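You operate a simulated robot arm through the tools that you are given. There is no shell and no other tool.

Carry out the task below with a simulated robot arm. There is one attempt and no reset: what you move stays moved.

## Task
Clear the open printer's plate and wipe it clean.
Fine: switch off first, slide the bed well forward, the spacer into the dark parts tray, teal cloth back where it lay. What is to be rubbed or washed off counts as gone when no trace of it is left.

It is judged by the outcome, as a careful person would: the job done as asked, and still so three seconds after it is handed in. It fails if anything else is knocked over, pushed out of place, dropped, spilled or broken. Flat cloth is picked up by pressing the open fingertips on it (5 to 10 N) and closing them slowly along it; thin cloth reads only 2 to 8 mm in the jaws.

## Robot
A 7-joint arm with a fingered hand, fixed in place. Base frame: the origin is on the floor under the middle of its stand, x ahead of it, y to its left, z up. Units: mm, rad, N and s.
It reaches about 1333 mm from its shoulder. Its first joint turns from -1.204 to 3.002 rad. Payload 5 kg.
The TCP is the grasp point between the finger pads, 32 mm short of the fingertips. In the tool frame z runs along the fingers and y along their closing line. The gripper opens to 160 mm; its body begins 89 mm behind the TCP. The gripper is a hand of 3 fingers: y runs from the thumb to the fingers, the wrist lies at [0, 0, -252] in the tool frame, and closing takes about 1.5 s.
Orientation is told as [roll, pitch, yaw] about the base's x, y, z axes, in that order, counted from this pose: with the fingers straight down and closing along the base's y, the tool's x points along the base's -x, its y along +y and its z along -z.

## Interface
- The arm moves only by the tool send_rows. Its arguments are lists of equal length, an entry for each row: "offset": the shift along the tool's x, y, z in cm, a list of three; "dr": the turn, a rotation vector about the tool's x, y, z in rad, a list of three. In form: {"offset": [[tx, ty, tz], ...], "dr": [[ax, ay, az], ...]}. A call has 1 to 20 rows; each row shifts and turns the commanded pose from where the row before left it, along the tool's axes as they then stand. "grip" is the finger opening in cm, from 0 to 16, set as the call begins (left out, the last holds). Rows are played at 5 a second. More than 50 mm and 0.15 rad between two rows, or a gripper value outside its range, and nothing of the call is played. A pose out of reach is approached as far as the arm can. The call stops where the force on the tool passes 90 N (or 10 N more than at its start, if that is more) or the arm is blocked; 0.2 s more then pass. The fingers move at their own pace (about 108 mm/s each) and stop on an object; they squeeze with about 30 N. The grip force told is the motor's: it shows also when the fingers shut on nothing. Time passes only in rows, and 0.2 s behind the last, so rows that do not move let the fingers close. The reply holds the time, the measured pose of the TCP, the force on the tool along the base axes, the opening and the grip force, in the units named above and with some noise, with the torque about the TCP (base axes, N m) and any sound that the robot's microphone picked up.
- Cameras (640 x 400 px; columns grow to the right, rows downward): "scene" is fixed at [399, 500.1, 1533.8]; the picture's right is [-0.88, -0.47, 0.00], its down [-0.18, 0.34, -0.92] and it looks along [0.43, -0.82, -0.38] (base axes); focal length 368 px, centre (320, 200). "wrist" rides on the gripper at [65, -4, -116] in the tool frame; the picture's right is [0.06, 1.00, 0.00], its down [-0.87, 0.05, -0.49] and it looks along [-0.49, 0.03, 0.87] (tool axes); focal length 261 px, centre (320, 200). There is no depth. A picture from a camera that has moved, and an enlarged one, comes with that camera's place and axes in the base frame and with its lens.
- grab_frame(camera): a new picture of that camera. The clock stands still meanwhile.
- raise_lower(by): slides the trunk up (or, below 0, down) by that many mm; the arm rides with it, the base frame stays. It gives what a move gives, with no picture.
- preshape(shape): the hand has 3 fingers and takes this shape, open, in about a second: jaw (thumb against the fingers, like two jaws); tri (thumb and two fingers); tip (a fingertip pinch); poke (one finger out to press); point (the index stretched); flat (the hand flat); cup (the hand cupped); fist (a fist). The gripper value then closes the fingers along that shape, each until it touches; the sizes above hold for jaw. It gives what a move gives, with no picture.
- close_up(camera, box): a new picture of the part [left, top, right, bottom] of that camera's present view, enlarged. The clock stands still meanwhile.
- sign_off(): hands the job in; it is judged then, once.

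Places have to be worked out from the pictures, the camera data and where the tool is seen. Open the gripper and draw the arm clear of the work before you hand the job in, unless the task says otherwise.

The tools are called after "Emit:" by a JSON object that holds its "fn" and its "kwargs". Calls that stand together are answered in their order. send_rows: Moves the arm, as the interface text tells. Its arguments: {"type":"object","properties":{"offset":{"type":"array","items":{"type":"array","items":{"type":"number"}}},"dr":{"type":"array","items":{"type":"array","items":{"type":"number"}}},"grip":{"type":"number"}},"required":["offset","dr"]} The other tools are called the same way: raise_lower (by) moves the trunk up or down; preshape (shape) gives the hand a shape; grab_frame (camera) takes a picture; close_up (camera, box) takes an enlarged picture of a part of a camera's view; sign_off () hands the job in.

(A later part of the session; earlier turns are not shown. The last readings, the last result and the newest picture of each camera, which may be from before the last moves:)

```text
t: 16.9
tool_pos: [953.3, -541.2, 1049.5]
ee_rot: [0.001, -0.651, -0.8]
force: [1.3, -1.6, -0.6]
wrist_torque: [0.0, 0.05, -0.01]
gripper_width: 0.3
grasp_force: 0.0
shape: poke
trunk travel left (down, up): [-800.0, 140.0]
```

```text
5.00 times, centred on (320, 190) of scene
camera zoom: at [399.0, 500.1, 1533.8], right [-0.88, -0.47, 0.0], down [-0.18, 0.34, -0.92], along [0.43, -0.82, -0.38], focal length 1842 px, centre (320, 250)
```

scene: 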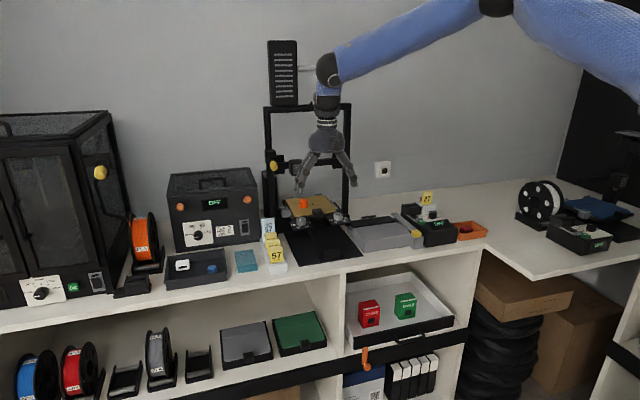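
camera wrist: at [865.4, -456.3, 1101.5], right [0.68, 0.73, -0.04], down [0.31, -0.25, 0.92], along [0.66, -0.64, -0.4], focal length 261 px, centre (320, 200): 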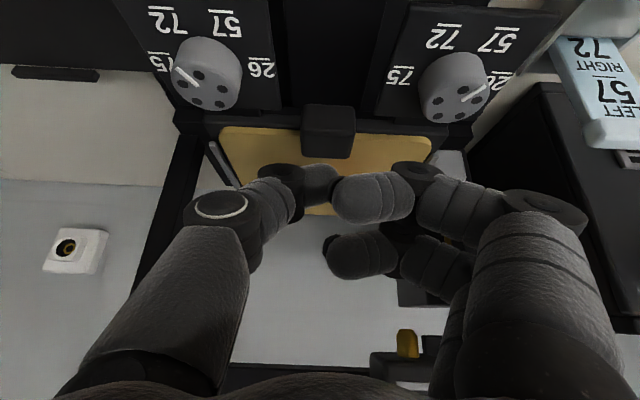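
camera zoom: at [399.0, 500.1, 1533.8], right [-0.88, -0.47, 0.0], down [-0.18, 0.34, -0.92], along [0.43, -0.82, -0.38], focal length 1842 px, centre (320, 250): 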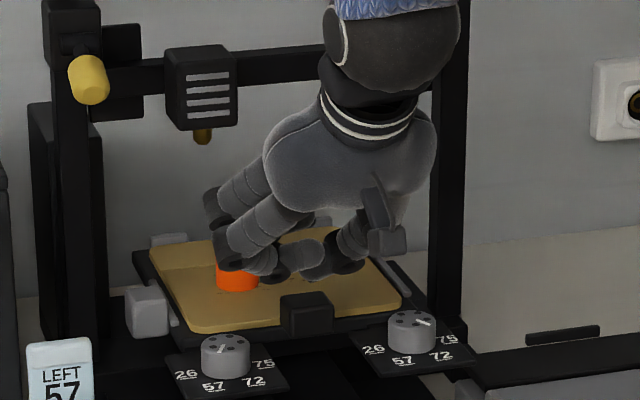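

The tip is right over the block's front, 16 mm above it. I'll move 43 mm horizontally toward the wall to be behind the block, then check.

Emit:
{"fn": "send_rows", "kwargs": {"offset": [[-1.71, 0.1, 1.3], [-1.71, 0.1, 1.3]], "dr": [[0, 0, 0], [0, 0, 0]]}}

Emit:
{"fn": "grab_frame", "kwargs": {"camera": "wrist"}}

Emit:
{"fn": "close_up", "kwargs": {"camera": "scene", "box": [270, 150, 370, 230]}}

```text
t: 17.5
tool_pos: [982.1, -567.6, 1047.0]
ee_rot: [0.001, -0.649, -0.8]
force: [-0.5, -0.4, -0.4]
wrist_torque: [-0.04, 0.0, 0.02]
gripper_width: 0.0
grasp_force: 0.0
shape: poke
trunk travel left (down, up): [-800.0, 140.0]
```

```text
taken
camera wrist: at [894.4, -484.2, 1099.8], right [0.68, 0.73, -0.04], down [0.31, -0.25, 0.92], along [0.66, -0.64, -0.4], focal length 261 px, centre (320, 200)
```

wrist: 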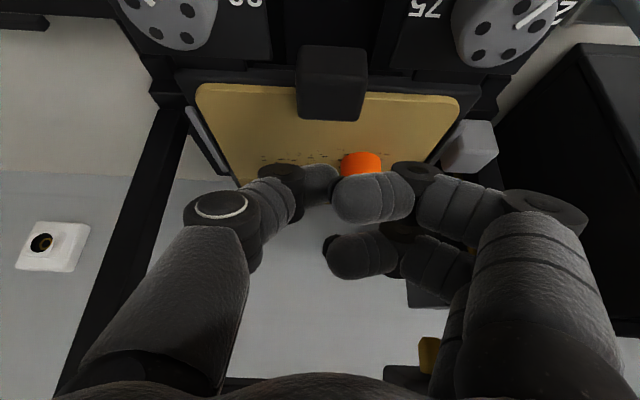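

```text
5.00 times, centred on (320, 190) of scene
camera zoom: at [399.0, 500.1, 1533.8], right [-0.88, -0.47, 0.0], down [-0.18, 0.34, -0.92], along [0.43, -0.82, -0.38], focal length 1842 px, centre (320, 250)
```

zoom: 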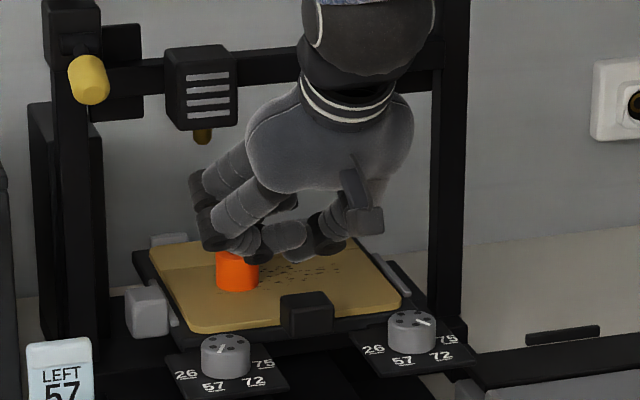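

The tip is behind the block with the spacer well clear. I'll lower 22 mm and check.

Emit:
{"fn": "send_rows", "kwargs": {"offset": [[0.665, 0.05, 0.875], [0.665, 0.05, 0.875]], "dr": [[0, 0, 0], [0, 0, 0]]}}

Emit:
{"fn": "close_up", "kwargs": {"camera": "scene", "box": [285, 180, 345, 220]}}

Emit:
{"fn": "close_up", "kwargs": {"camera": "wrist", "box": [220, 20, 460, 220]}}

```text
t: 18.1
tool_pos: [981.5, -567.9, 1027.1]
ee_rot: [0.003, -0.65, -0.8]
force: [0.7, -0.1, 0.2]
wrist_torque: [-0.01, 0.01, 0.0]
gripper_width: 0.4
grasp_force: 0.1
shape: poke
out of reach, approached as far as the arm can: row 2
trunk travel left (down, up): [-800.0, 140.0]
```

```text
10.00 times, centred on (315, 200) of scene
camera zoom: at [399.0, 500.1, 1533.8], right [-0.88, -0.47, 0.0], down [-0.18, 0.34, -0.92], along [0.43, -0.82, -0.38], focal length 3684 px, centre (370, 200)
```

zoom: 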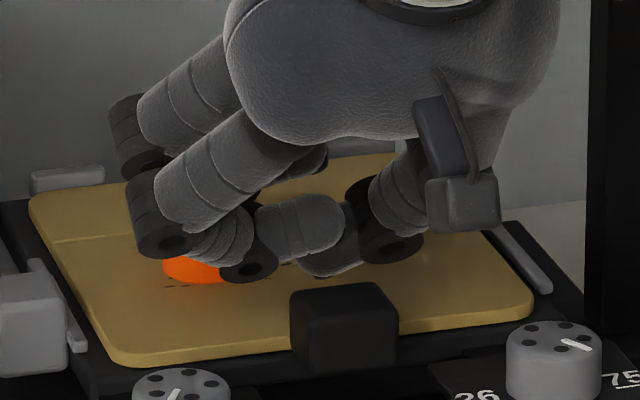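

```text
2.00 times, centred on (340, 120) of wrist
camera zoom: at [892.8, -482.9, 1080.1], right [0.68, 0.73, -0.04], down [0.31, -0.25, 0.92], along [0.66, -0.64, -0.4], focal length 521 px, centre (280, 360)
```

zoom: 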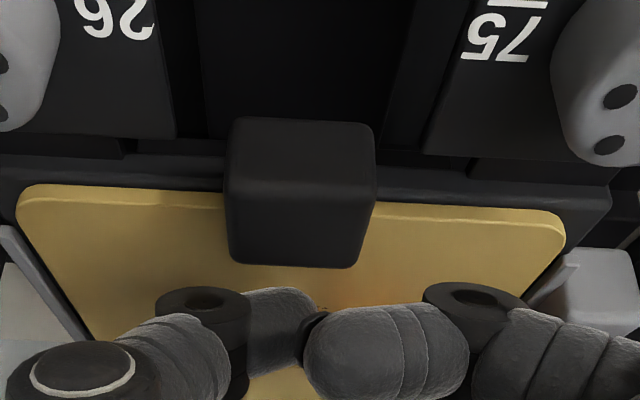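

Row 2 was out of reach, because the shoulder sits too high. I'll back the hand out over the block and away from the printer so I can lower the trunk for more reach.

Emit:
{"fn": "send_rows", "kwargs": {"offset": [[-0.9, 0, -1.19], [-0.9, 0, -1.19], [3.3, 0, -2.5], [3.58, 0, -2.72], [3.58, 0, -2.72], [3.58, 0, -2.72], [3.58, 0, -2.72], [-2.4, 0, -3.2], [-2.4, 0, -3.2], [-2.4, 0, -3.2]], "dr": [[0, 0, 0], [0, 0, 0], [0, 0, 0], [0, 0, 0], [0, 0, 0], [0, 0, 0], [0, 0, 0], [0, 0, 0], [0, 0, 0], [0, 0, 0]]}}

Emit:
{"fn": "grab_frame", "kwargs": {"camera": "scene"}}

```text
t: 20.3
tool_pos: [826.5, -404.7, 1181.0]
ee_rot: [0.001, -0.651, -0.8]
force: [-0.4, 0.5, 0.2]
wrist_torque: [0.0, -0.02, 0.04]
gripper_width: 0.0
grasp_force: 0.0
shape: poke
trunk travel left (down, up): [-800.0, 140.0]
```

```text
taken
```

scene: 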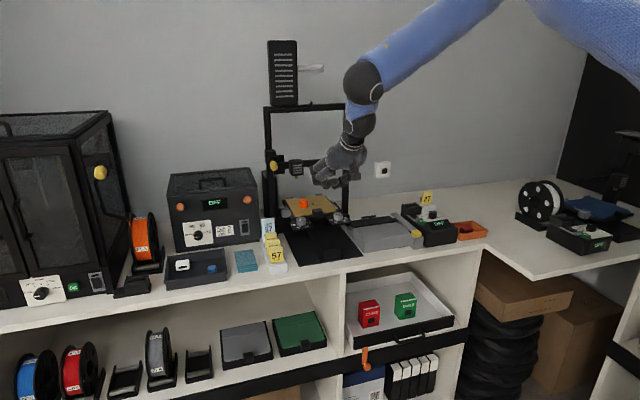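

The hand is clear of the bench. I'll raise the tool 150 mm with the arm and then lower the trunk 250 mm.

Emit:
{"fn": "send_rows", "kwargs": {"offset": [[-2.27, 0, -2.99], [-2.27, 0, -2.99], [-2.27, 0, -2.99], [-2.27, 0, -2.99]], "dr": [[0, 0, 0], [0, 0, 0], [0, 0, 0], [0, 0, 0]]}}

Emit:
{"fn": "raise_lower", "kwargs": {"by": -220}}

Emit:
{"fn": "grab_frame", "kwargs": {"camera": "scene"}}

```text
t: 21.3
tool_pos: [825.6, -405.4, 1329.1]
ee_rot: [-0.001, -0.651, -0.8]
force: [-0.7, 0.4, 0.4]
wrist_torque: [-0.01, -0.01, 0.01]
gripper_width: 0.0
grasp_force: 0.0
shape: poke
trunk travel left (down, up): [-800.0, 140.0]
```

```text
t: 23.6
tool_pos: [828.6, -406.5, 1108.4]
ee_rot: [0.001, -0.649, -0.799]
force: [0.1, -0.6, 0.0]
wrist_torque: [0.01, 0.01, 0.01]
gripper_width: 0.2
grasp_force: 0.0
shape: poke
trunk travel left (down, up): [-580.0, 360.0]
```

```text
taken
```

scene: 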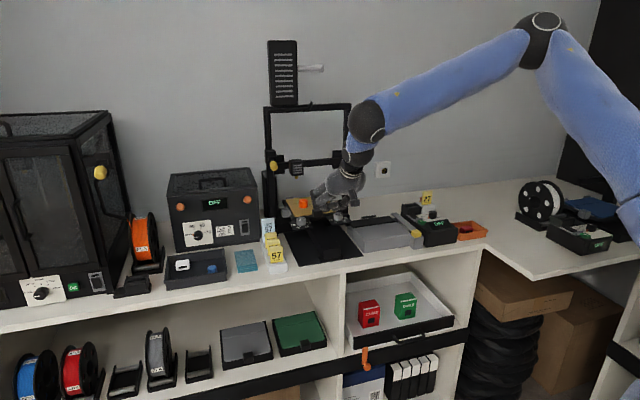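

Good, the elbow stays high. I'll lower the trunk another 200 mm the same way so that the tray on the left is comfortably in reach too.

Emit:
{"fn": "send_rows", "kwargs": {"offset": [[-2.42, 0, -3.18], [-2.42, 0, -3.18], [-2.42, 0, -3.18], [-2.42, 0, -3.18], [-2.42, 0, -3.18]], "dr": [[0, 0, 0], [0, 0, 0], [0, 0, 0], [0, 0, 0], [0, 0, 0]]}}

Emit:
{"fn": "raise_lower", "kwargs": {"by": -200}}

Emit:
{"fn": "grab_frame", "kwargs": {"camera": "scene"}}

Emit:
{"fn": "grab_frame", "kwargs": {"camera": "wrist"}}

```text
t: 24.8
tool_pos: [826.6, -408.6, 1307.8]
ee_rot: [0.006, -0.651, -0.8]
force: [0.7, -0.2, 0.6]
wrist_torque: [0.02, -0.03, -0.02]
gripper_width: 0.0
grasp_force: 0.2
shape: poke
trunk travel left (down, up): [-580.0, 360.0]
```

```text
t: 27.0
tool_pos: [826.5, -408.2, 1107.6]
ee_rot: [0.008, -0.647, -0.799]
force: [-1.3, -0.2, 0.2]
wrist_torque: [0.02, -0.02, -0.02]
gripper_width: 0.3
grasp_force: 0.0
shape: poke
trunk travel left (down, up): [-380.0, 560.0]
```

```text
taken
```

scene: 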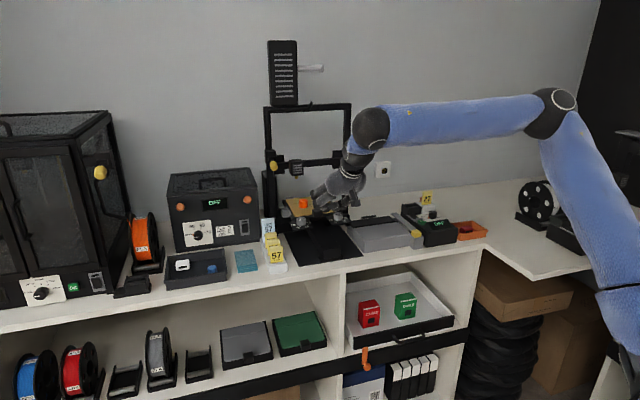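

```text
taken
camera wrist: at [737.9, -323.5, 1160.5], right [0.68, 0.73, -0.03], down [0.31, -0.25, 0.92], along [0.67, -0.63, -0.4], focal length 261 px, centre (320, 200)
```

wrist: 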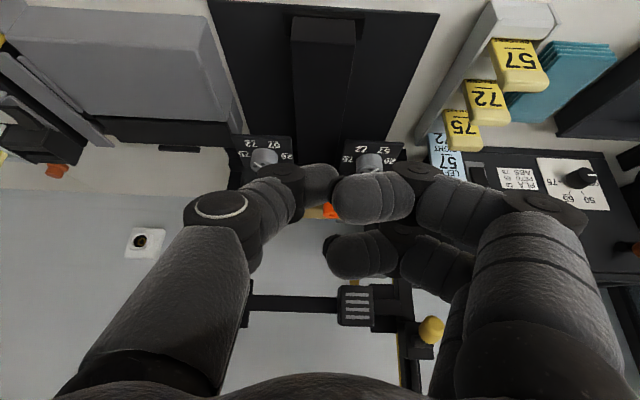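

The trunk now leaves the arm well placed. I'll return over the block and behind it as before, then look.

Emit:
{"fn": "send_rows", "kwargs": {"offset": [[-2.635, 0, 3.84], [-2.635, 0, 3.84], [-2.635, 0, 3.84], [-2.635, 0, 3.84], [-1.91, 0.03, 1.45], [-1.91, 0.03, 1.45], [0.6, 0, 0.8], [0.6, 0, 0.8]], "dr": [[0, 0, 0], [0, 0, 0], [0, 0, 0], [0, 0, 0], [0, 0, 0], [0, 0, 0], [0, 0, 0], [0, 0, 0]]}}

Emit:
{"fn": "close_up", "kwargs": {"camera": "scene", "box": [285, 180, 345, 220]}}

Emit:
{"fn": "close_up", "kwargs": {"camera": "wrist", "box": [220, 20, 460, 220]}}

```text
t: 28.8
tool_pos: [985.8, -567.1, 1027.9]
ee_rot: [0.008, -0.648, -0.799]
force: [-0.2, 0.3, -0.7]
wrist_torque: [0.02, -0.02, -0.01]
gripper_width: 0.1
grasp_force: 0.0
shape: poke
trunk travel left (down, up): [-380.0, 560.0]
```

```text
10.00 times, centred on (315, 200) of scene
camera zoom: at [399.0, 500.1, 1533.8], right [-0.88, -0.47, 0.0], down [-0.18, 0.34, -0.92], along [0.43, -0.82, -0.38], focal length 3684 px, centre (370, 200)
```

zoom: 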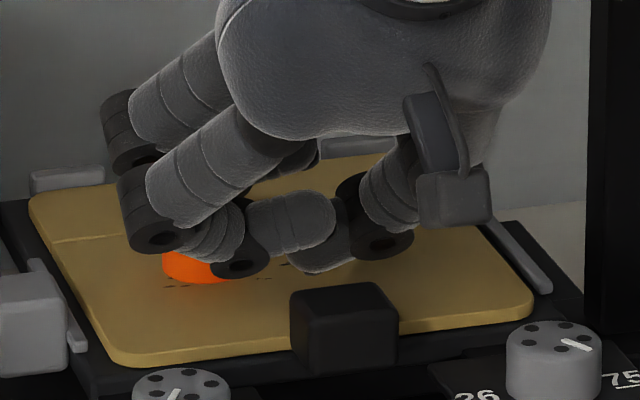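

```text
2.00 times, centred on (340, 120) of wrist
camera zoom: at [896.5, -483.7, 1080.7], right [0.68, 0.73, -0.03], down [0.31, -0.25, 0.92], along [0.67, -0.63, -0.4], focal length 521 px, centre (280, 360)
```

zoom: 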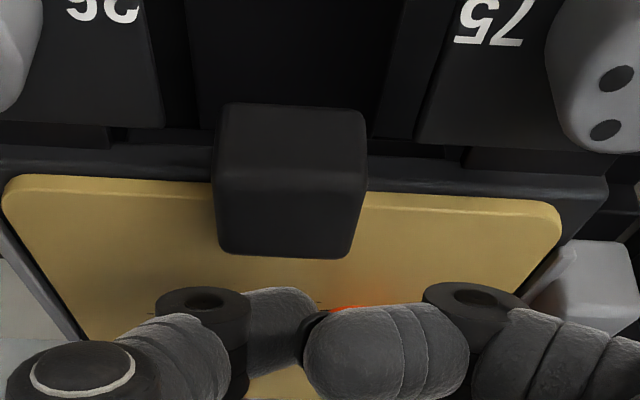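

Prediction matches the picture: the tip's lowest point is at z≈995, 26 mm behind the block's centre. I'll lower 7 mm more toward the plate without touching it.

Emit:
{"fn": "send_rows", "kwargs": {"offset": [[0.242, 0, 0.318], [0.182, 0, 0.239]], "dr": [[0, 0, 0], [0, 0, 0]]}}

Emit:
{"fn": "close_up", "kwargs": {"camera": "scene", "box": [300, 195, 330, 215]}}

```text
t: 29.4
tool_pos: [984.7, -568.4, 1021.2]
ee_rot: [0.005, -0.651, -0.799]
force: [-0.6, 0.6, -1.1]
wrist_torque: [-0.02, -0.02, 0.03]
gripper_width: 0.1
grasp_force: 0.0
shape: poke
trunk travel left (down, up): [-380.0, 560.0]
```

```text
16.00 times, centred on (315, 205) of scene
camera zoom: at [399.0, 500.1, 1533.8], right [-0.88, -0.47, 0.0], down [-0.18, 0.34, -0.92], along [0.43, -0.82, -0.38], focal length 5894 px, centre (400, 120)
```

zoom: 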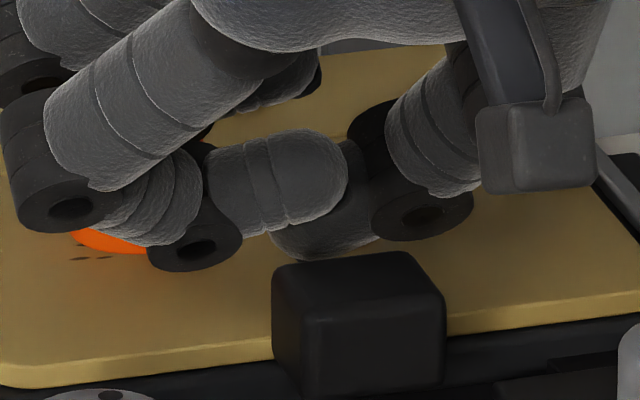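

The tip is behind the block, just above the plate. I'll pull forward 15 mm slowly and watch the force.

Emit:
{"fn": "send_rows", "kwargs": {"offset": [[0.398, -0.007, -0.303], [0.398, -0.007, -0.303], [0.398, -0.007, -0.303]], "dr": [[0, 0, 0], [0, 0, 0], [0, 0, 0]]}}

Emit:
{"fn": "close_up", "kwargs": {"camera": "scene", "box": [280, 185, 350, 235]}}

```text
t: 30.2
tool_pos: [973.9, -557.6, 1021.3]
ee_rot: [0.007, -0.649, -0.801]
force: [1.7, -3.2, 3.4]
wrist_torque: [-0.06, 0.01, 0.05]
gripper_width: 0.0
grasp_force: 0.1
shape: poke
trunk travel left (down, up): [-380.0, 560.0]
```

```text
8.00 times, centred on (315, 210) of scene
camera zoom: at [399.0, 500.1, 1533.8], right [-0.88, -0.47, 0.0], down [-0.18, 0.34, -0.92], along [0.43, -0.82, -0.38], focal length 2947 px, centre (360, 120)
```

zoom: 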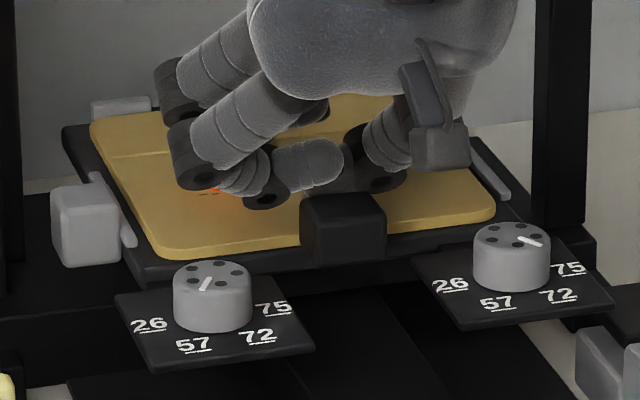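

The bed is moving along with only about 4 N. I'll continue pulling forward slowly.

Emit:
{"fn": "send_rows", "kwargs": {"offset": [[0.478, -0.008, -0.363], [0.637, -0.011, -0.484], [0.637, -0.011, -0.484], [0.637, -0.011, -0.484], [0.637, -0.011, -0.484], [0.478, -0.008, -0.363], [0.239, -0.004, -0.182]], "dr": [[0, 0, 0], [0, 0, 0], [0, 0, 0], [0, 0, 0], [0, 0, 0], [0, 0, 0], [0, 0, 0]]}}

Emit:
{"fn": "close_up", "kwargs": {"camera": "scene", "box": [270, 180, 370, 250]}}

```text
t: 31.8
tool_pos: [941.4, -523.8, 1020.6]
ee_rot: [0.007, -0.648, -0.798]
force: [1.6, -4.3, 3.6]
wrist_torque: [-0.12, 0.0, 0.02]
gripper_width: 0.0
grasp_force: 0.0
shape: poke
trunk travel left (down, up): [-380.0, 560.0]
```

```text
5.71 times, centred on (320, 215) of scene
camera zoom: at [399.0, 500.1, 1533.8], right [-0.88, -0.47, 0.0], down [-0.18, 0.34, -0.92], along [0.43, -0.82, -0.38], focal length 2105 px, centre (320, 114)
```

zoom: 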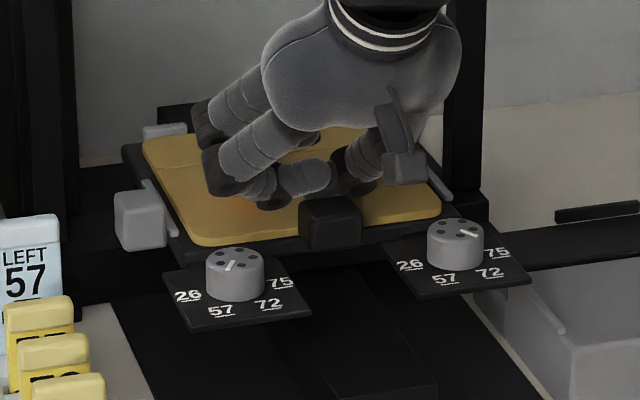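

The bed slides fine. Before going further I'll check the clearance between the right levelling panel and the grey box beside the printer, and the tag stand on the left.

Emit:
{"fn": "close_up", "kwargs": {"camera": "scene", "box": [325, 210, 385, 255]}}

Emit:
{"fn": "grab_frame", "kwargs": {"camera": "wrist"}}

Emit:
{"fn": "close_up", "kwargs": {"camera": "scene", "box": [255, 210, 315, 270]}}

```text
8.89 times, centred on (355, 232) of scene
camera zoom: at [399.0, 500.1, 1533.8], right [-0.88, -0.47, 0.0], down [-0.18, 0.34, -0.92], along [0.43, -0.82, -0.38], focal length 3275 px, centre (9, -89)
```

zoom: 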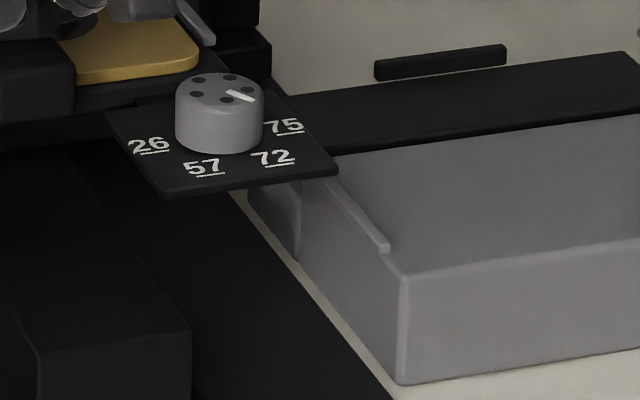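

```text
taken
camera wrist: at [852.1, -439.5, 1074.0], right [0.68, 0.73, -0.03], down [0.31, -0.25, 0.92], along [0.67, -0.63, -0.4], focal length 261 px, centre (320, 200)
```

wrist: 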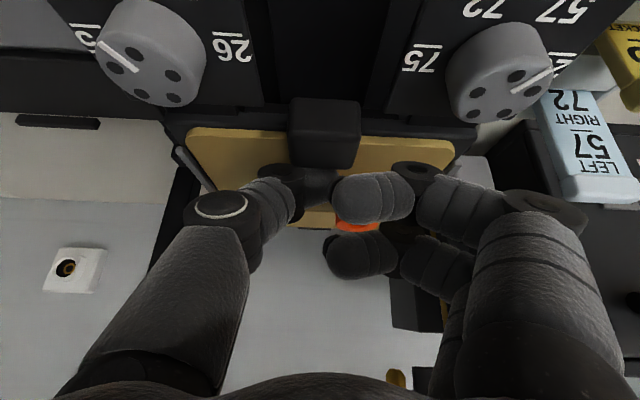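

```text
6.67 times, centred on (285, 240) of scene
camera zoom: at [399.0, 500.1, 1533.8], right [-0.88, -0.47, 0.0], down [-0.18, 0.34, -0.92], along [0.43, -0.82, -0.38], focal length 2456 px, centre (553, -67)
```

zoom: 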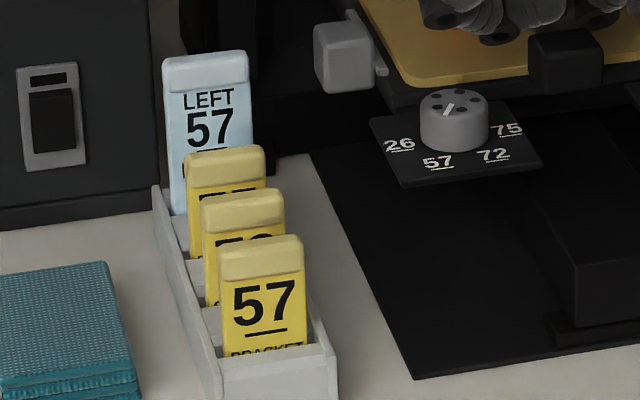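

The counter is at z≈891, the grey box's top near 940 and the panel's underside near 967, so the way is clear. I'll pull another 50 mm.

Emit:
{"fn": "send_rows", "kwargs": {"offset": [[0.478, -0.008, -0.363], [0.637, -0.011, -0.484], [0.637, -0.011, -0.484], [0.637, -0.011, -0.484], [0.637, -0.011, -0.484], [0.637, -0.011, -0.484], [0.478, -0.008, -0.363], [0.239, -0.004, -0.182]], "dr": [[0, 0, 0], [0, 0, 0], [0, 0, 0], [0, 0, 0], [0, 0, 0], [0, 0, 0], [0, 0, 0], [0, 0, 0]]}}

Emit:
{"fn": "close_up", "kwargs": {"camera": "scene", "box": [260, 180, 380, 265]}}

```text
t: 33.6
tool_pos: [901.4, -485.1, 1021.1]
ee_rot: [0.007, -0.651, -0.799]
force: [3.6, -1.6, 2.3]
wrist_torque: [-0.05, -0.02, 0.04]
gripper_width: 0.1
grasp_force: 0.1
shape: poke
trunk travel left (down, up): [-380.0, 560.0]
```

```text
4.71 times, centred on (320, 222) of scene
camera zoom: at [399.0, 500.1, 1533.8], right [-0.88, -0.47, 0.0], down [-0.18, 0.34, -0.92], along [0.43, -0.82, -0.38], focal length 1734 px, centre (320, 94)
```

zoom: 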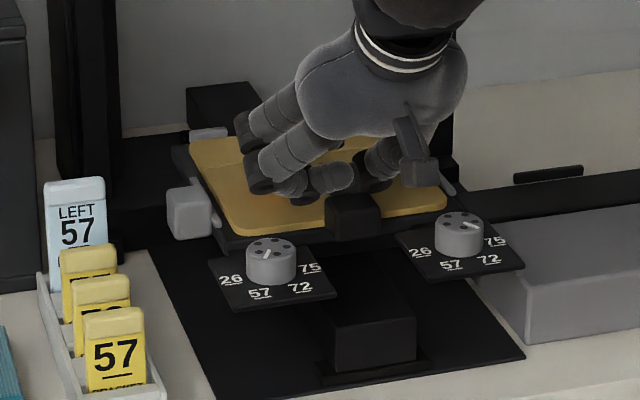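

The bed has come about 108 mm. I'll pull a bit more in smaller steps, watching for the end stop.

Emit:
{"fn": "send_rows", "kwargs": {"offset": [[0.398, -0.007, -0.303], [0.398, -0.007, -0.303], [0.398, -0.007, -0.303], [0.398, -0.007, -0.303], [0.239, -0.004, -0.182]], "dr": [[0, 0, 0], [0, 0, 0], [0, 0, 0], [0, 0, 0], [0, 0, 0]]}}

Emit:
{"fn": "close_up", "kwargs": {"camera": "scene", "box": [260, 180, 380, 265]}}

```text
t: 34.8
tool_pos: [885.2, -470.3, 1019.6]
ee_rot: [0.006, -0.649, -0.799]
force: [0.2, -0.2, -0.1]
wrist_torque: [-0.04, 0.0, 0.04]
gripper_width: 0.0
grasp_force: 0.1
shape: poke
trunk travel left (down, up): [-380.0, 560.0]
```

```text
4.71 times, centred on (320, 222) of scene
camera zoom: at [399.0, 500.1, 1533.8], right [-0.88, -0.47, 0.0], down [-0.18, 0.34, -0.92], along [0.43, -0.82, -0.38], focal length 1734 px, centre (320, 94)
```

zoom: 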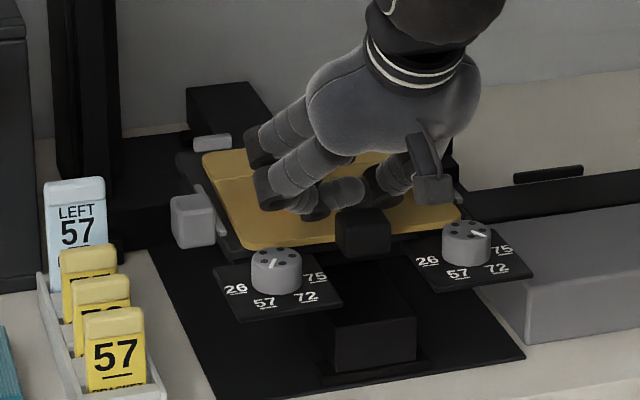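

The force has dropped to zero. I want to check that the plate didn't shift relative to the bed, so I'll zoom in.

Emit:
{"fn": "close_up", "kwargs": {"camera": "scene", "box": [290, 200, 360, 250]}}

Emit:
{"fn": "grab_frame", "kwargs": {"camera": "wrist"}}

```text
8.00 times, centred on (325, 225) of scene
camera zoom: at [399.0, 500.1, 1533.8], right [-0.88, -0.47, 0.0], down [-0.18, 0.34, -0.92], along [0.43, -0.82, -0.38], focal length 2947 px, centre (280, 0)
```

zoom: 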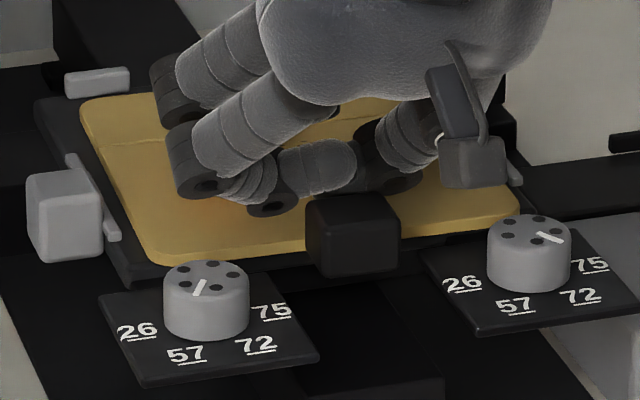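

```text
taken
camera wrist: at [796.7, -385.8, 1072.3], right [0.68, 0.73, -0.03], down [0.31, -0.25, 0.92], along [0.66, -0.63, -0.4], focal length 261 px, centre (320, 200)
```

wrist: 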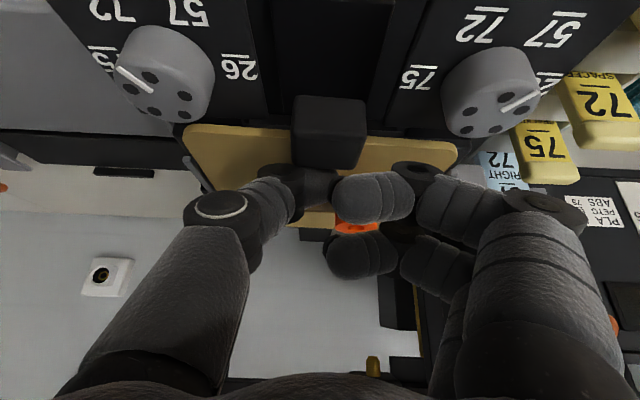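

No sign of harm; the hand hides part of it. I'll pull a little further to find the end stop, in 4 mm steps.

Emit:
{"fn": "send_rows", "kwargs": {"offset": [[0.318, -0.006, -0.242], [0.318, -0.006, -0.242], [0.318, -0.006, -0.242], [0.318, -0.006, -0.242]], "dr": [[0, 0, 0], [0, 0, 0], [0, 0, 0], [0, 0, 0]]}}

Emit:
{"fn": "close_up", "kwargs": {"camera": "scene", "box": [290, 200, 360, 250]}}

```text
t: 35.8
tool_pos: [874.4, -457.1, 1021.8]
ee_rot: [0.008, -0.649, -0.8]
force: [0.8, -0.3, -0.1]
wrist_torque: [-0.01, -0.03, 0.01]
gripper_width: 0.1
grasp_force: 0.0
shape: poke
trunk travel left (down, up): [-380.0, 560.0]
```

```text
8.00 times, centred on (325, 225) of scene
camera zoom: at [399.0, 500.1, 1533.8], right [-0.88, -0.47, 0.0], down [-0.18, 0.34, -0.92], along [0.43, -0.82, -0.38], focal length 2947 px, centre (280, 0)
```

zoom: 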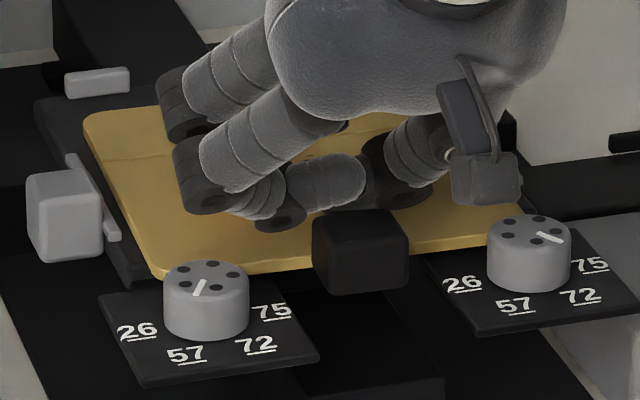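

The bed's panels have stopped moving, yet the block and plate went on: the bed reached its end stop and the plate itself slid a little forward on it. The block belongs to the plate, so I must push it back. I'll disengage carefully (back 6 mm, then up) and look.

Emit:
{"fn": "send_rows", "kwargs": {"offset": [[-0.477, 0.008, 0.363], [-1.21, 0, -1.59], [-1.21, 0, -1.59], [-1.21, 0, -1.59], [0.5, 0, -2.9], [0.5, 0, -2.9], [0.5, 0, -2.9], [0.5, 0, -2.9]], "dr": [[0, 0, 0], [0, 0, 0], [0, 0, 0], [0, 0, 0], [0, 0, 0], [0, 0, 0], [0, 0, 0], [0, 0, 0]]}}

Emit:
{"fn": "grab_frame", "kwargs": {"camera": "wrist"}}

Emit:
{"fn": "close_up", "kwargs": {"camera": "scene", "box": [280, 180, 370, 250]}}

```text
t: 37.6
tool_pos: [808.7, -418.9, 1149.3]
ee_rot: [0.019, -0.65, -0.799]
force: [0.4, 0.4, -0.3]
wrist_torque: [0.03, 0.01, -0.01]
gripper_width: 0.0
grasp_force: 0.1
shape: poke
out of reach, approached as far as the arm can: row 7, 8
trunk travel left (down, up): [-380.0, 560.0]
```

```text
taken
camera wrist: at [718.5, -335.3, 1202.7], right [0.67, 0.74, -0.02], down [0.31, -0.25, 0.92], along [0.67, -0.63, -0.4], focal length 261 px, centre (320, 200)
```

wrist: 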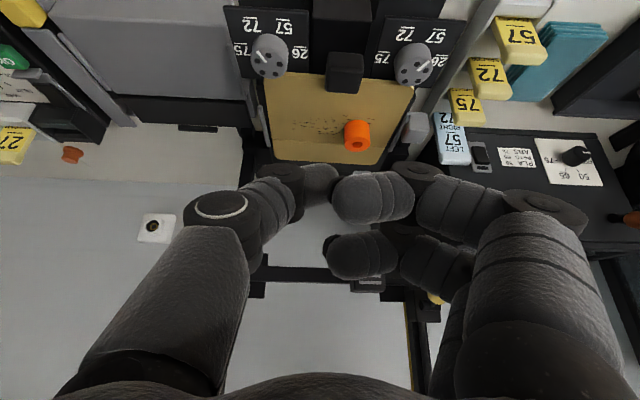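

```text
5.71 times, centred on (325, 215) of scene
camera zoom: at [399.0, 500.1, 1533.8], right [-0.88, -0.47, 0.0], down [-0.18, 0.34, -0.92], along [0.43, -0.82, -0.38], focal length 2105 px, centre (291, 114)
```

zoom: 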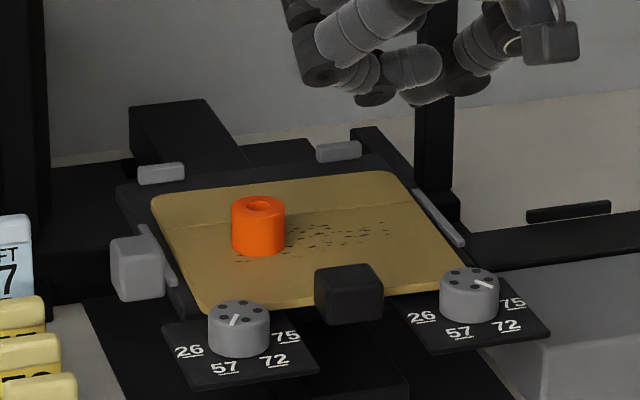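

The plate is about 28 mm forward of its rear stops; the spacer is unmoved on it. The last rows ran out of the arm's range, so I'll lower 50 mm and read where the commanded pose stands before pushing the plate back by its block.

Emit:
{"fn": "send_rows", "kwargs": {"offset": [[1.51, 0, 1.99], [1.51, 0, 1.99]], "dr": [[0, 0, 0], [0, 0, 0]]}}

```text
t: 38.2
tool_pos: [808.9, -420.0, 1099.0]
ee_rot: [0.006, -0.648, -0.8]
force: [0.2, 0.4, -0.5]
wrist_torque: [0.04, 0.0, 0.02]
gripper_width: 0.1
grasp_force: 0.0
shape: poke
trunk travel left (down, up): [-380.0, 560.0]
```

The commanded pose follows the measured one. I'll move to just in front of the block with the tip at its height (z≈990).

Emit:
{"fn": "send_rows", "kwargs": {"offset": [[2.41, 1.1, 3.07], [2.41, 1.1, 3.07]], "dr": [[0, 0, 0], [0, 0, 0]]}}

Emit:
{"fn": "grab_frame", "kwargs": {"camera": "wrist"}}

Emit:
{"fn": "close_up", "kwargs": {"camera": "scene", "box": [290, 190, 370, 250]}}

```text
t: 38.8
tool_pos: [822.9, -404.2, 1019.2]
ee_rot: [0.006, -0.649, -0.801]
force: [0.3, 0.0, 0.0]
wrist_torque: [-0.01, 0.03, 0.06]
gripper_width: 0.0
grasp_force: 0.1
shape: poke
trunk travel left (down, up): [-380.0, 560.0]
```

```text
taken
camera wrist: at [734.3, -320.1, 1073.0], right [0.68, 0.73, -0.03], down [0.31, -0.25, 0.92], along [0.66, -0.63, -0.4], focal length 261 px, centre (320, 200)
```

wrist: 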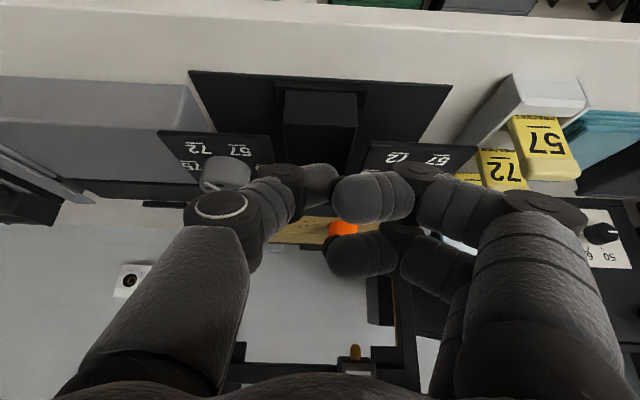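

```text
6.67 times, centred on (330, 220) of scene
camera zoom: at [399.0, 500.1, 1533.8], right [-0.88, -0.47, 0.0], down [-0.18, 0.34, -0.92], along [0.43, -0.82, -0.38], focal length 2456 px, centre (253, 67)
```

zoom: 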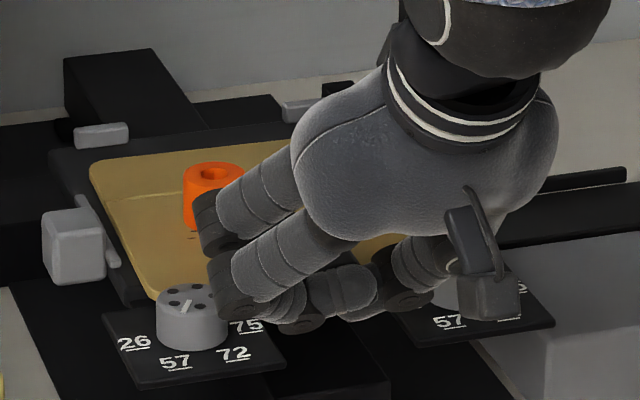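

The tip is in front of the block with a ~20 mm gap. I'll push toward the wall 24 mm slowly and read the force.

Emit:
{"fn": "send_rows", "kwargs": {"offset": [[-0.478, 0.008, 0.363], [-0.478, 0.008, 0.363], [-0.318, 0.006, 0.242], [-0.318, 0.006, 0.242], [-0.318, 0.006, 0.242]], "dr": [[0, 0, 0], [0, 0, 0], [0, 0, 0], [0, 0, 0], [0, 0, 0]]}}

Emit:
{"fn": "close_up", "kwargs": {"camera": "scene", "box": [290, 190, 370, 250]}}

```text
t: 40.0
tool_pos: [842.0, -418.3, 1018.8]
ee_rot: [0.005, -0.65, -0.798]
force: [-0.6, 0.8, 0.1]
wrist_torque: [-0.01, -0.04, -0.01]
gripper_width: 0.0
grasp_force: 0.0
shape: poke
trunk travel left (down, up): [-380.0, 560.0]
```

```text
6.67 times, centred on (330, 220) of scene
camera zoom: at [399.0, 500.1, 1533.8], right [-0.88, -0.47, 0.0], down [-0.18, 0.34, -0.92], along [0.43, -0.82, -0.38], focal length 2456 px, centre (253, 67)
```

zoom: 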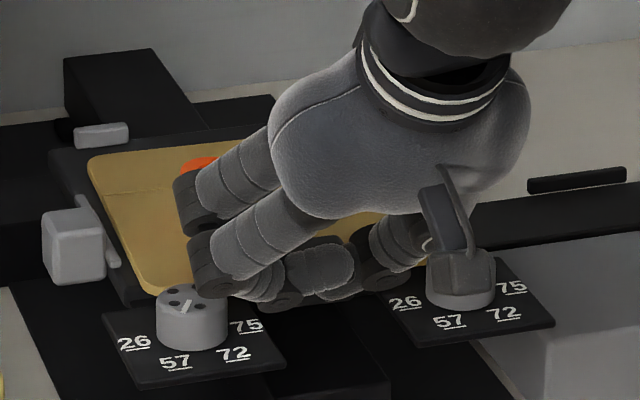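

The plate is sliding back while the bed stays put. I'll push 16 mm more and look again.

Emit:
{"fn": "send_rows", "kwargs": {"offset": [[-0.318, 0.006, 0.242], [-0.318, 0.006, 0.242], [-0.318, 0.006, 0.242], [-0.318, 0.006, 0.242]], "dr": [[0, 0, 0], [0, 0, 0], [0, 0, 0], [0, 0, 0]]}}

Emit:
{"fn": "close_up", "kwargs": {"camera": "scene", "box": [290, 190, 370, 250]}}

Emit:
{"fn": "grab_frame", "kwargs": {"camera": "wrist"}}

```text
t: 41.0
tool_pos: [853.4, -430.7, 1019.7]
ee_rot: [0.008, -0.649, -0.799]
force: [-2.2, 1.3, 0.7]
wrist_torque: [0.06, 0.07, 0.01]
gripper_width: 0.0
grasp_force: 0.0
shape: poke
trunk travel left (down, up): [-380.0, 560.0]
```

```text
6.67 times, centred on (330, 220) of scene
camera zoom: at [399.0, 500.1, 1533.8], right [-0.88, -0.47, 0.0], down [-0.18, 0.34, -0.92], along [0.43, -0.82, -0.38], focal length 2456 px, centre (253, 67)
```

zoom: 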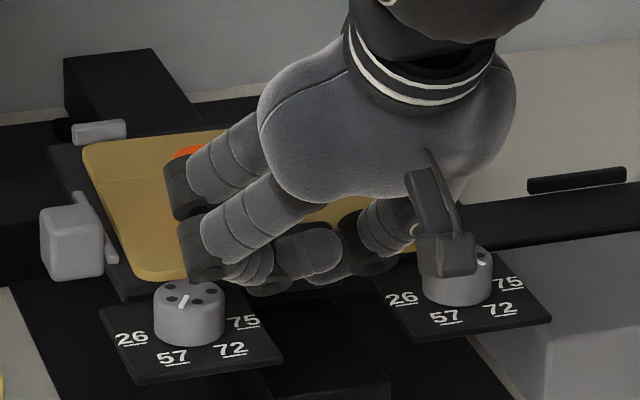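

```text
taken
camera wrist: at [764.1, -346.7, 1072.2], right [0.68, 0.73, -0.03], down [0.31, -0.25, 0.92], along [0.67, -0.63, -0.4], focal length 261 px, centre (320, 200)
```

wrist: 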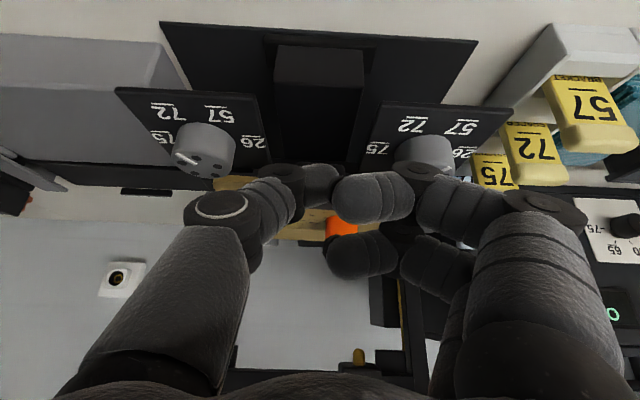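

The plate's rear edge now nearly meets the rear stops and the bed has only just begun to move. I'll back off and check the seating with an unobstructed view.

Emit:
{"fn": "send_rows", "kwargs": {"offset": [[1.2, -0.02, -0.91], [1.2, -0.02, -0.91], [-1.51, -1, -1.99], [-1.51, -1, -1.99], [-1.51, -1, -1.99]], "dr": [[0, 0, 0], [0, 0, 0], [0, 0, 0], [0, 0, 0], [0, 0, 0]]}}

Emit:
{"fn": "close_up", "kwargs": {"camera": "scene", "box": [285, 190, 365, 250]}}

Emit:
{"fn": "grab_frame", "kwargs": {"camera": "wrist"}}

```text
t: 42.2
tool_pos: [807.1, -430.6, 1093.2]
ee_rot: [0.006, -0.651, -0.798]
force: [-0.7, -0.1, 0.5]
wrist_torque: [0.0, -0.05, 0.02]
gripper_width: 0.0
grasp_force: 0.1
shape: poke
trunk travel left (down, up): [-380.0, 560.0]
```

```text
6.67 times, centred on (325, 220) of scene
camera zoom: at [399.0, 500.1, 1533.8], right [-0.88, -0.47, 0.0], down [-0.18, 0.34, -0.92], along [0.43, -0.82, -0.38], focal length 2456 px, centre (287, 67)
```

zoom: 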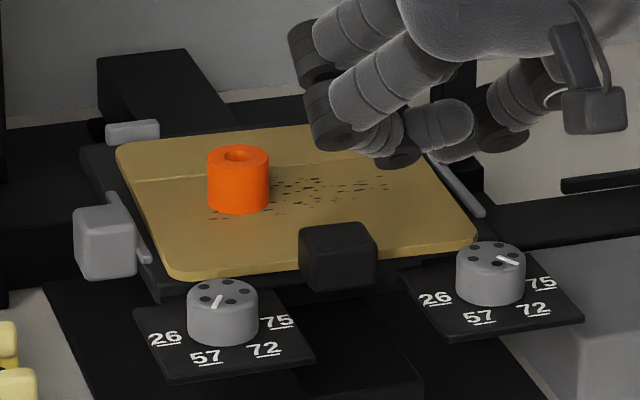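

```text
taken
camera wrist: at [717.6, -346.8, 1146.1], right [0.68, 0.73, -0.03], down [0.31, -0.25, 0.92], along [0.67, -0.63, -0.4], focal length 261 px, centre (320, 200)
```

wrist: 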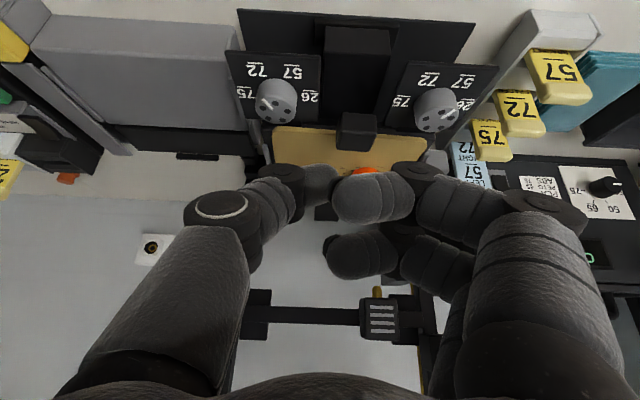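

I'll zoom in on the rear stops and the plate's back edge to see whether any gap is left.

Emit:
{"fn": "close_up", "kwargs": {"camera": "scene", "box": [290, 205, 320, 225]}}

Emit:
{"fn": "close_up", "kwargs": {"camera": "scene", "box": [310, 215, 350, 240]}}

Emit:
{"fn": "close_up", "kwargs": {"camera": "wrist", "box": [220, 40, 500, 220]}}

```text
16.00 times, centred on (305, 215) of scene
camera zoom: at [399.0, 500.1, 1533.8], right [-0.88, -0.47, 0.0], down [-0.18, 0.34, -0.92], along [0.43, -0.82, -0.38], focal length 5894 px, centre (560, -40)
```

zoom: 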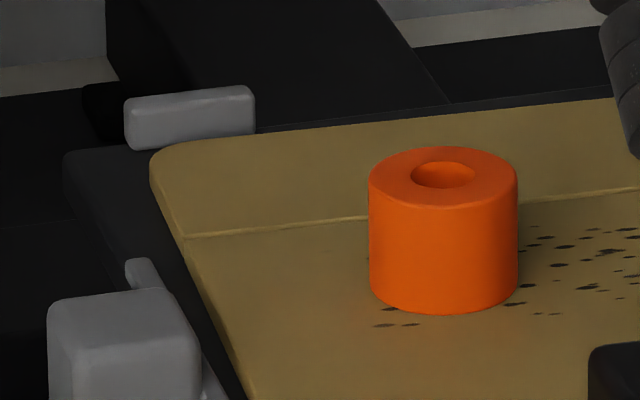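

```text
16.00 times, centred on (330, 228) of scene
camera zoom: at [399.0, 500.1, 1533.8], right [-0.88, -0.47, 0.0], down [-0.18, 0.34, -0.92], along [0.43, -0.82, -0.38], focal length 5894 px, centre (160, -240)
```

zoom: 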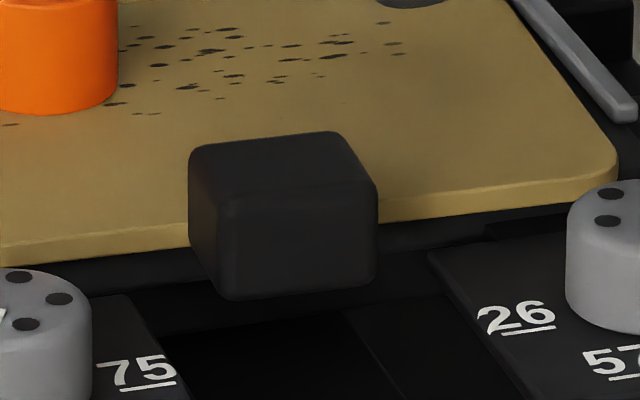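

```text
2.22 times, centred on (360, 130) of wrist
camera zoom: at [717.6, -346.8, 1146.1], right [0.68, 0.73, -0.03], down [0.31, -0.25, 0.92], along [0.67, -0.63, -0.4], focal length 579 px, centre (231, 356)
```

zoom: 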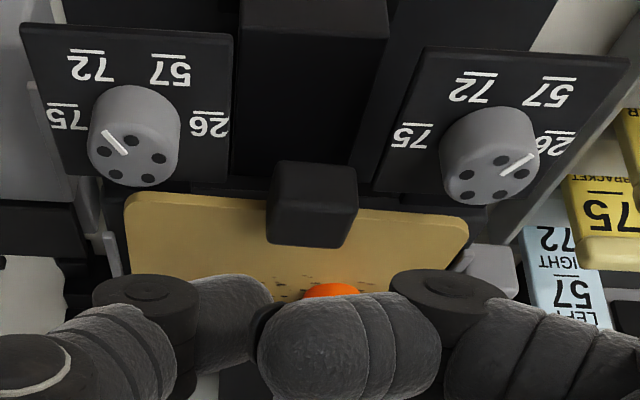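

There's still a gap: comparing block and knob positions, the plate is about 10 mm short of its original seat. I'll go back to the same push pose and continue pushing.

Emit:
{"fn": "send_rows", "kwargs": {"offset": [[1.51, 1, 1.99], [1.51, 1, 1.99], [1.51, 1, 1.99], [-1.1, 0.02, 0.835], [-0.95, 0.02, 0.72], [-0.318, 0.006, 0.242], [-0.318, 0.006, 0.242]], "dr": [[0, 0, 0], [0, 0, 0], [0, 0, 0], [0, 0, 0], [0, 0, 0], [0, 0, 0], [0, 0, 0]]}}

Emit:
{"fn": "close_up", "kwargs": {"camera": "scene", "box": [285, 190, 365, 250]}}

```text
t: 43.8
tool_pos: [854.7, -431.6, 1020.2]
ee_rot: [0.007, -0.648, -0.8]
force: [-2.4, 2.9, -0.5]
wrist_torque: [0.02, 0.06, 0.01]
gripper_width: 0.2
grasp_force: 0.0
shape: poke
trunk travel left (down, up): [-380.0, 560.0]
```

```text
6.67 times, centred on (325, 220) of scene
camera zoom: at [399.0, 500.1, 1533.8], right [-0.88, -0.47, 0.0], down [-0.18, 0.34, -0.92], along [0.43, -0.82, -0.38], focal length 2456 px, centre (287, 67)
```

zoom: 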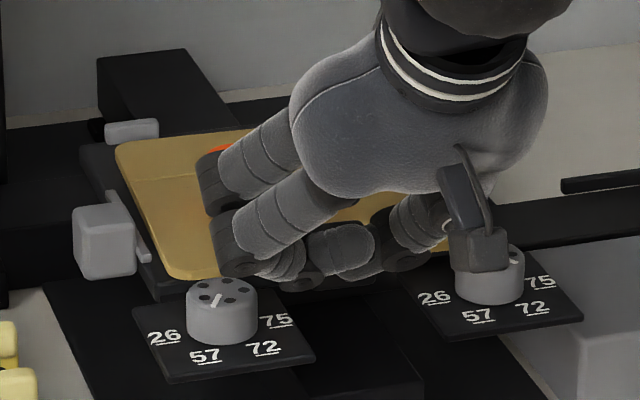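

In contact again at about 3.7 N. Pushing 12 mm more.

Emit:
{"fn": "send_rows", "kwargs": {"offset": [[-0.318, 0.006, 0.242], [-0.318, 0.006, 0.242], [-0.318, 0.006, 0.242]], "dr": [[0, 0, 0], [0, 0, 0], [0, 0, 0]]}}

Emit:
{"fn": "close_up", "kwargs": {"camera": "scene", "box": [285, 190, 365, 250]}}

Emit:
{"fn": "close_up", "kwargs": {"camera": "scene", "box": [290, 205, 320, 225]}}

```text
t: 44.6
tool_pos: [863.3, -441.3, 1020.9]
ee_rot: [0.006, -0.65, -0.799]
force: [-1.4, 2.2, 0.6]
wrist_torque: [0.06, -0.01, 0.02]
gripper_width: 0.0
grasp_force: 0.0
shape: poke
trunk travel left (down, up): [-380.0, 560.0]
```

```text
6.67 times, centred on (325, 220) of scene
camera zoom: at [399.0, 500.1, 1533.8], right [-0.88, -0.47, 0.0], down [-0.18, 0.34, -0.92], along [0.43, -0.82, -0.38], focal length 2456 px, centre (287, 67)
```

zoom: 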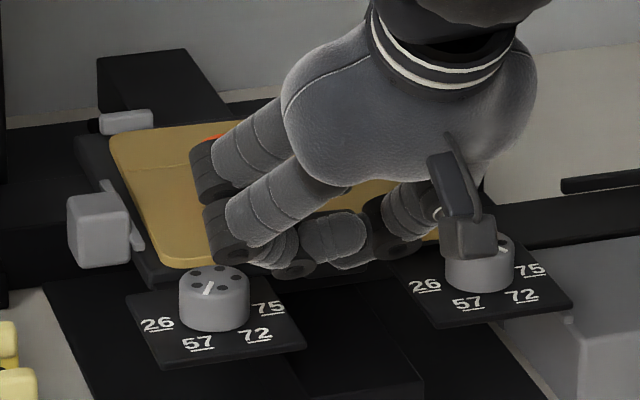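

```text
16.00 times, centred on (305, 215) of scene
camera zoom: at [399.0, 500.1, 1533.8], right [-0.88, -0.47, 0.0], down [-0.18, 0.34, -0.92], along [0.43, -0.82, -0.38], focal length 5894 px, centre (560, -40)
```

zoom: 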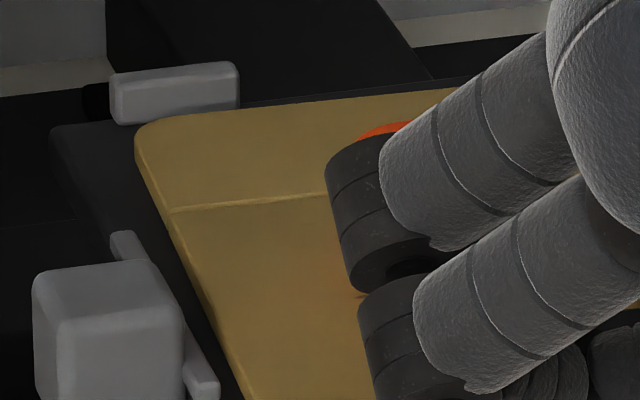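

Now bed and plate move together, while the plate still sits ~10 mm forward on the bed (compared with the original views of the right guide bar). I'll push the whole bed back to its rear stop, where the plate will be forced against its own stops, and then pull the bed forward again by a part of the bed itself.

Emit:
{"fn": "send_rows", "kwargs": {"offset": [[-0.478, 0.008, 0.363], [-0.637, 0.011, 0.484], [-0.637, 0.011, 0.484], [-0.637, 0.011, 0.484], [-0.637, 0.011, 0.484], [-0.637, 0.011, 0.484], [-0.637, 0.011, 0.484], [-0.637, 0.011, 0.484], [-0.637, 0.011, 0.484], [-0.637, 0.011, 0.484], [-0.637, 0.011, 0.484], [-0.478, 0.008, 0.363], [-0.239, 0.004, 0.182]], "dr": [[0, 0, 0], [0, 0, 0], [0, 0, 0], [0, 0, 0], [0, 0, 0], [0, 0, 0], [0, 0, 0], [0, 0, 0], [0, 0, 0], [0, 0, 0], [0, 0, 0], [0, 0, 0], [0, 0, 0]]}}

Emit:
{"fn": "close_up", "kwargs": {"camera": "scene", "box": [275, 185, 355, 235]}}

```text
t: 47.4
tool_pos: [931.4, -509.9, 1020.2]
ee_rot: [0.007, -0.648, -0.799]
force: [-2.3, 2.0, -0.5]
wrist_torque: [0.07, 0.08, 0.01]
gripper_width: 0.2
grasp_force: 0.1
shape: poke
trunk travel left (down, up): [-380.0, 560.0]
```

```text
8.00 times, centred on (315, 210) of scene
camera zoom: at [399.0, 500.1, 1533.8], right [-0.88, -0.47, 0.0], down [-0.18, 0.34, -0.92], along [0.43, -0.82, -0.38], focal length 2947 px, centre (360, 120)
```

zoom: 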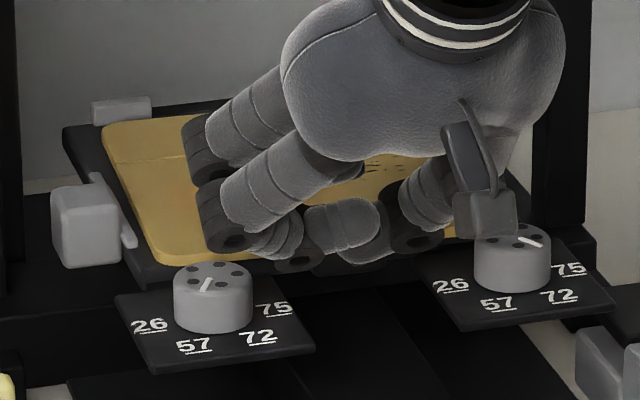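

Bed is now back near its starting place with the plate still ~13 mm forward on it. Continuing in small steps to find the bed's rear stop.

Emit:
{"fn": "send_rows", "kwargs": {"offset": [[-0.318, 0.006, 0.242], [-0.318, 0.006, 0.242], [-0.318, 0.006, 0.242], [-0.318, 0.006, 0.242]], "dr": [[0, 0, 0], [0, 0, 0], [0, 0, 0], [0, 0, 0]]}}

Emit:
{"fn": "close_up", "kwargs": {"camera": "scene", "box": [275, 185, 355, 235]}}

```text
t: 48.4
tool_pos: [942.4, -519.3, 1020.6]
ee_rot: [0.007, -0.65, -0.801]
force: [-2.2, 0.9, -0.2]
wrist_torque: [0.06, 0.04, -0.01]
gripper_width: 0.0
grasp_force: 0.1
shape: poke
trunk travel left (down, up): [-380.0, 560.0]
```

```text
8.00 times, centred on (315, 210) of scene
camera zoom: at [399.0, 500.1, 1533.8], right [-0.88, -0.47, 0.0], down [-0.18, 0.34, -0.92], along [0.43, -0.82, -0.38], focal length 2947 px, centre (360, 120)
```

zoom: 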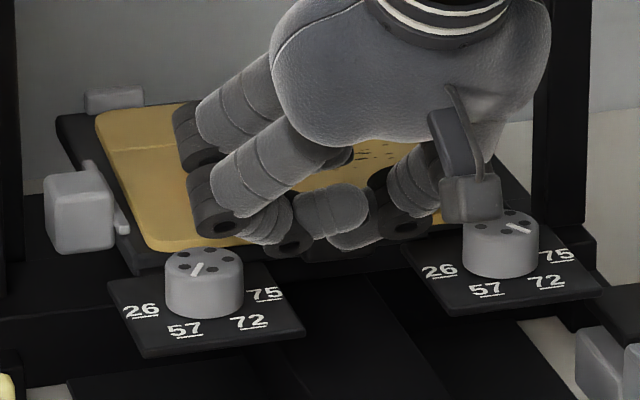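

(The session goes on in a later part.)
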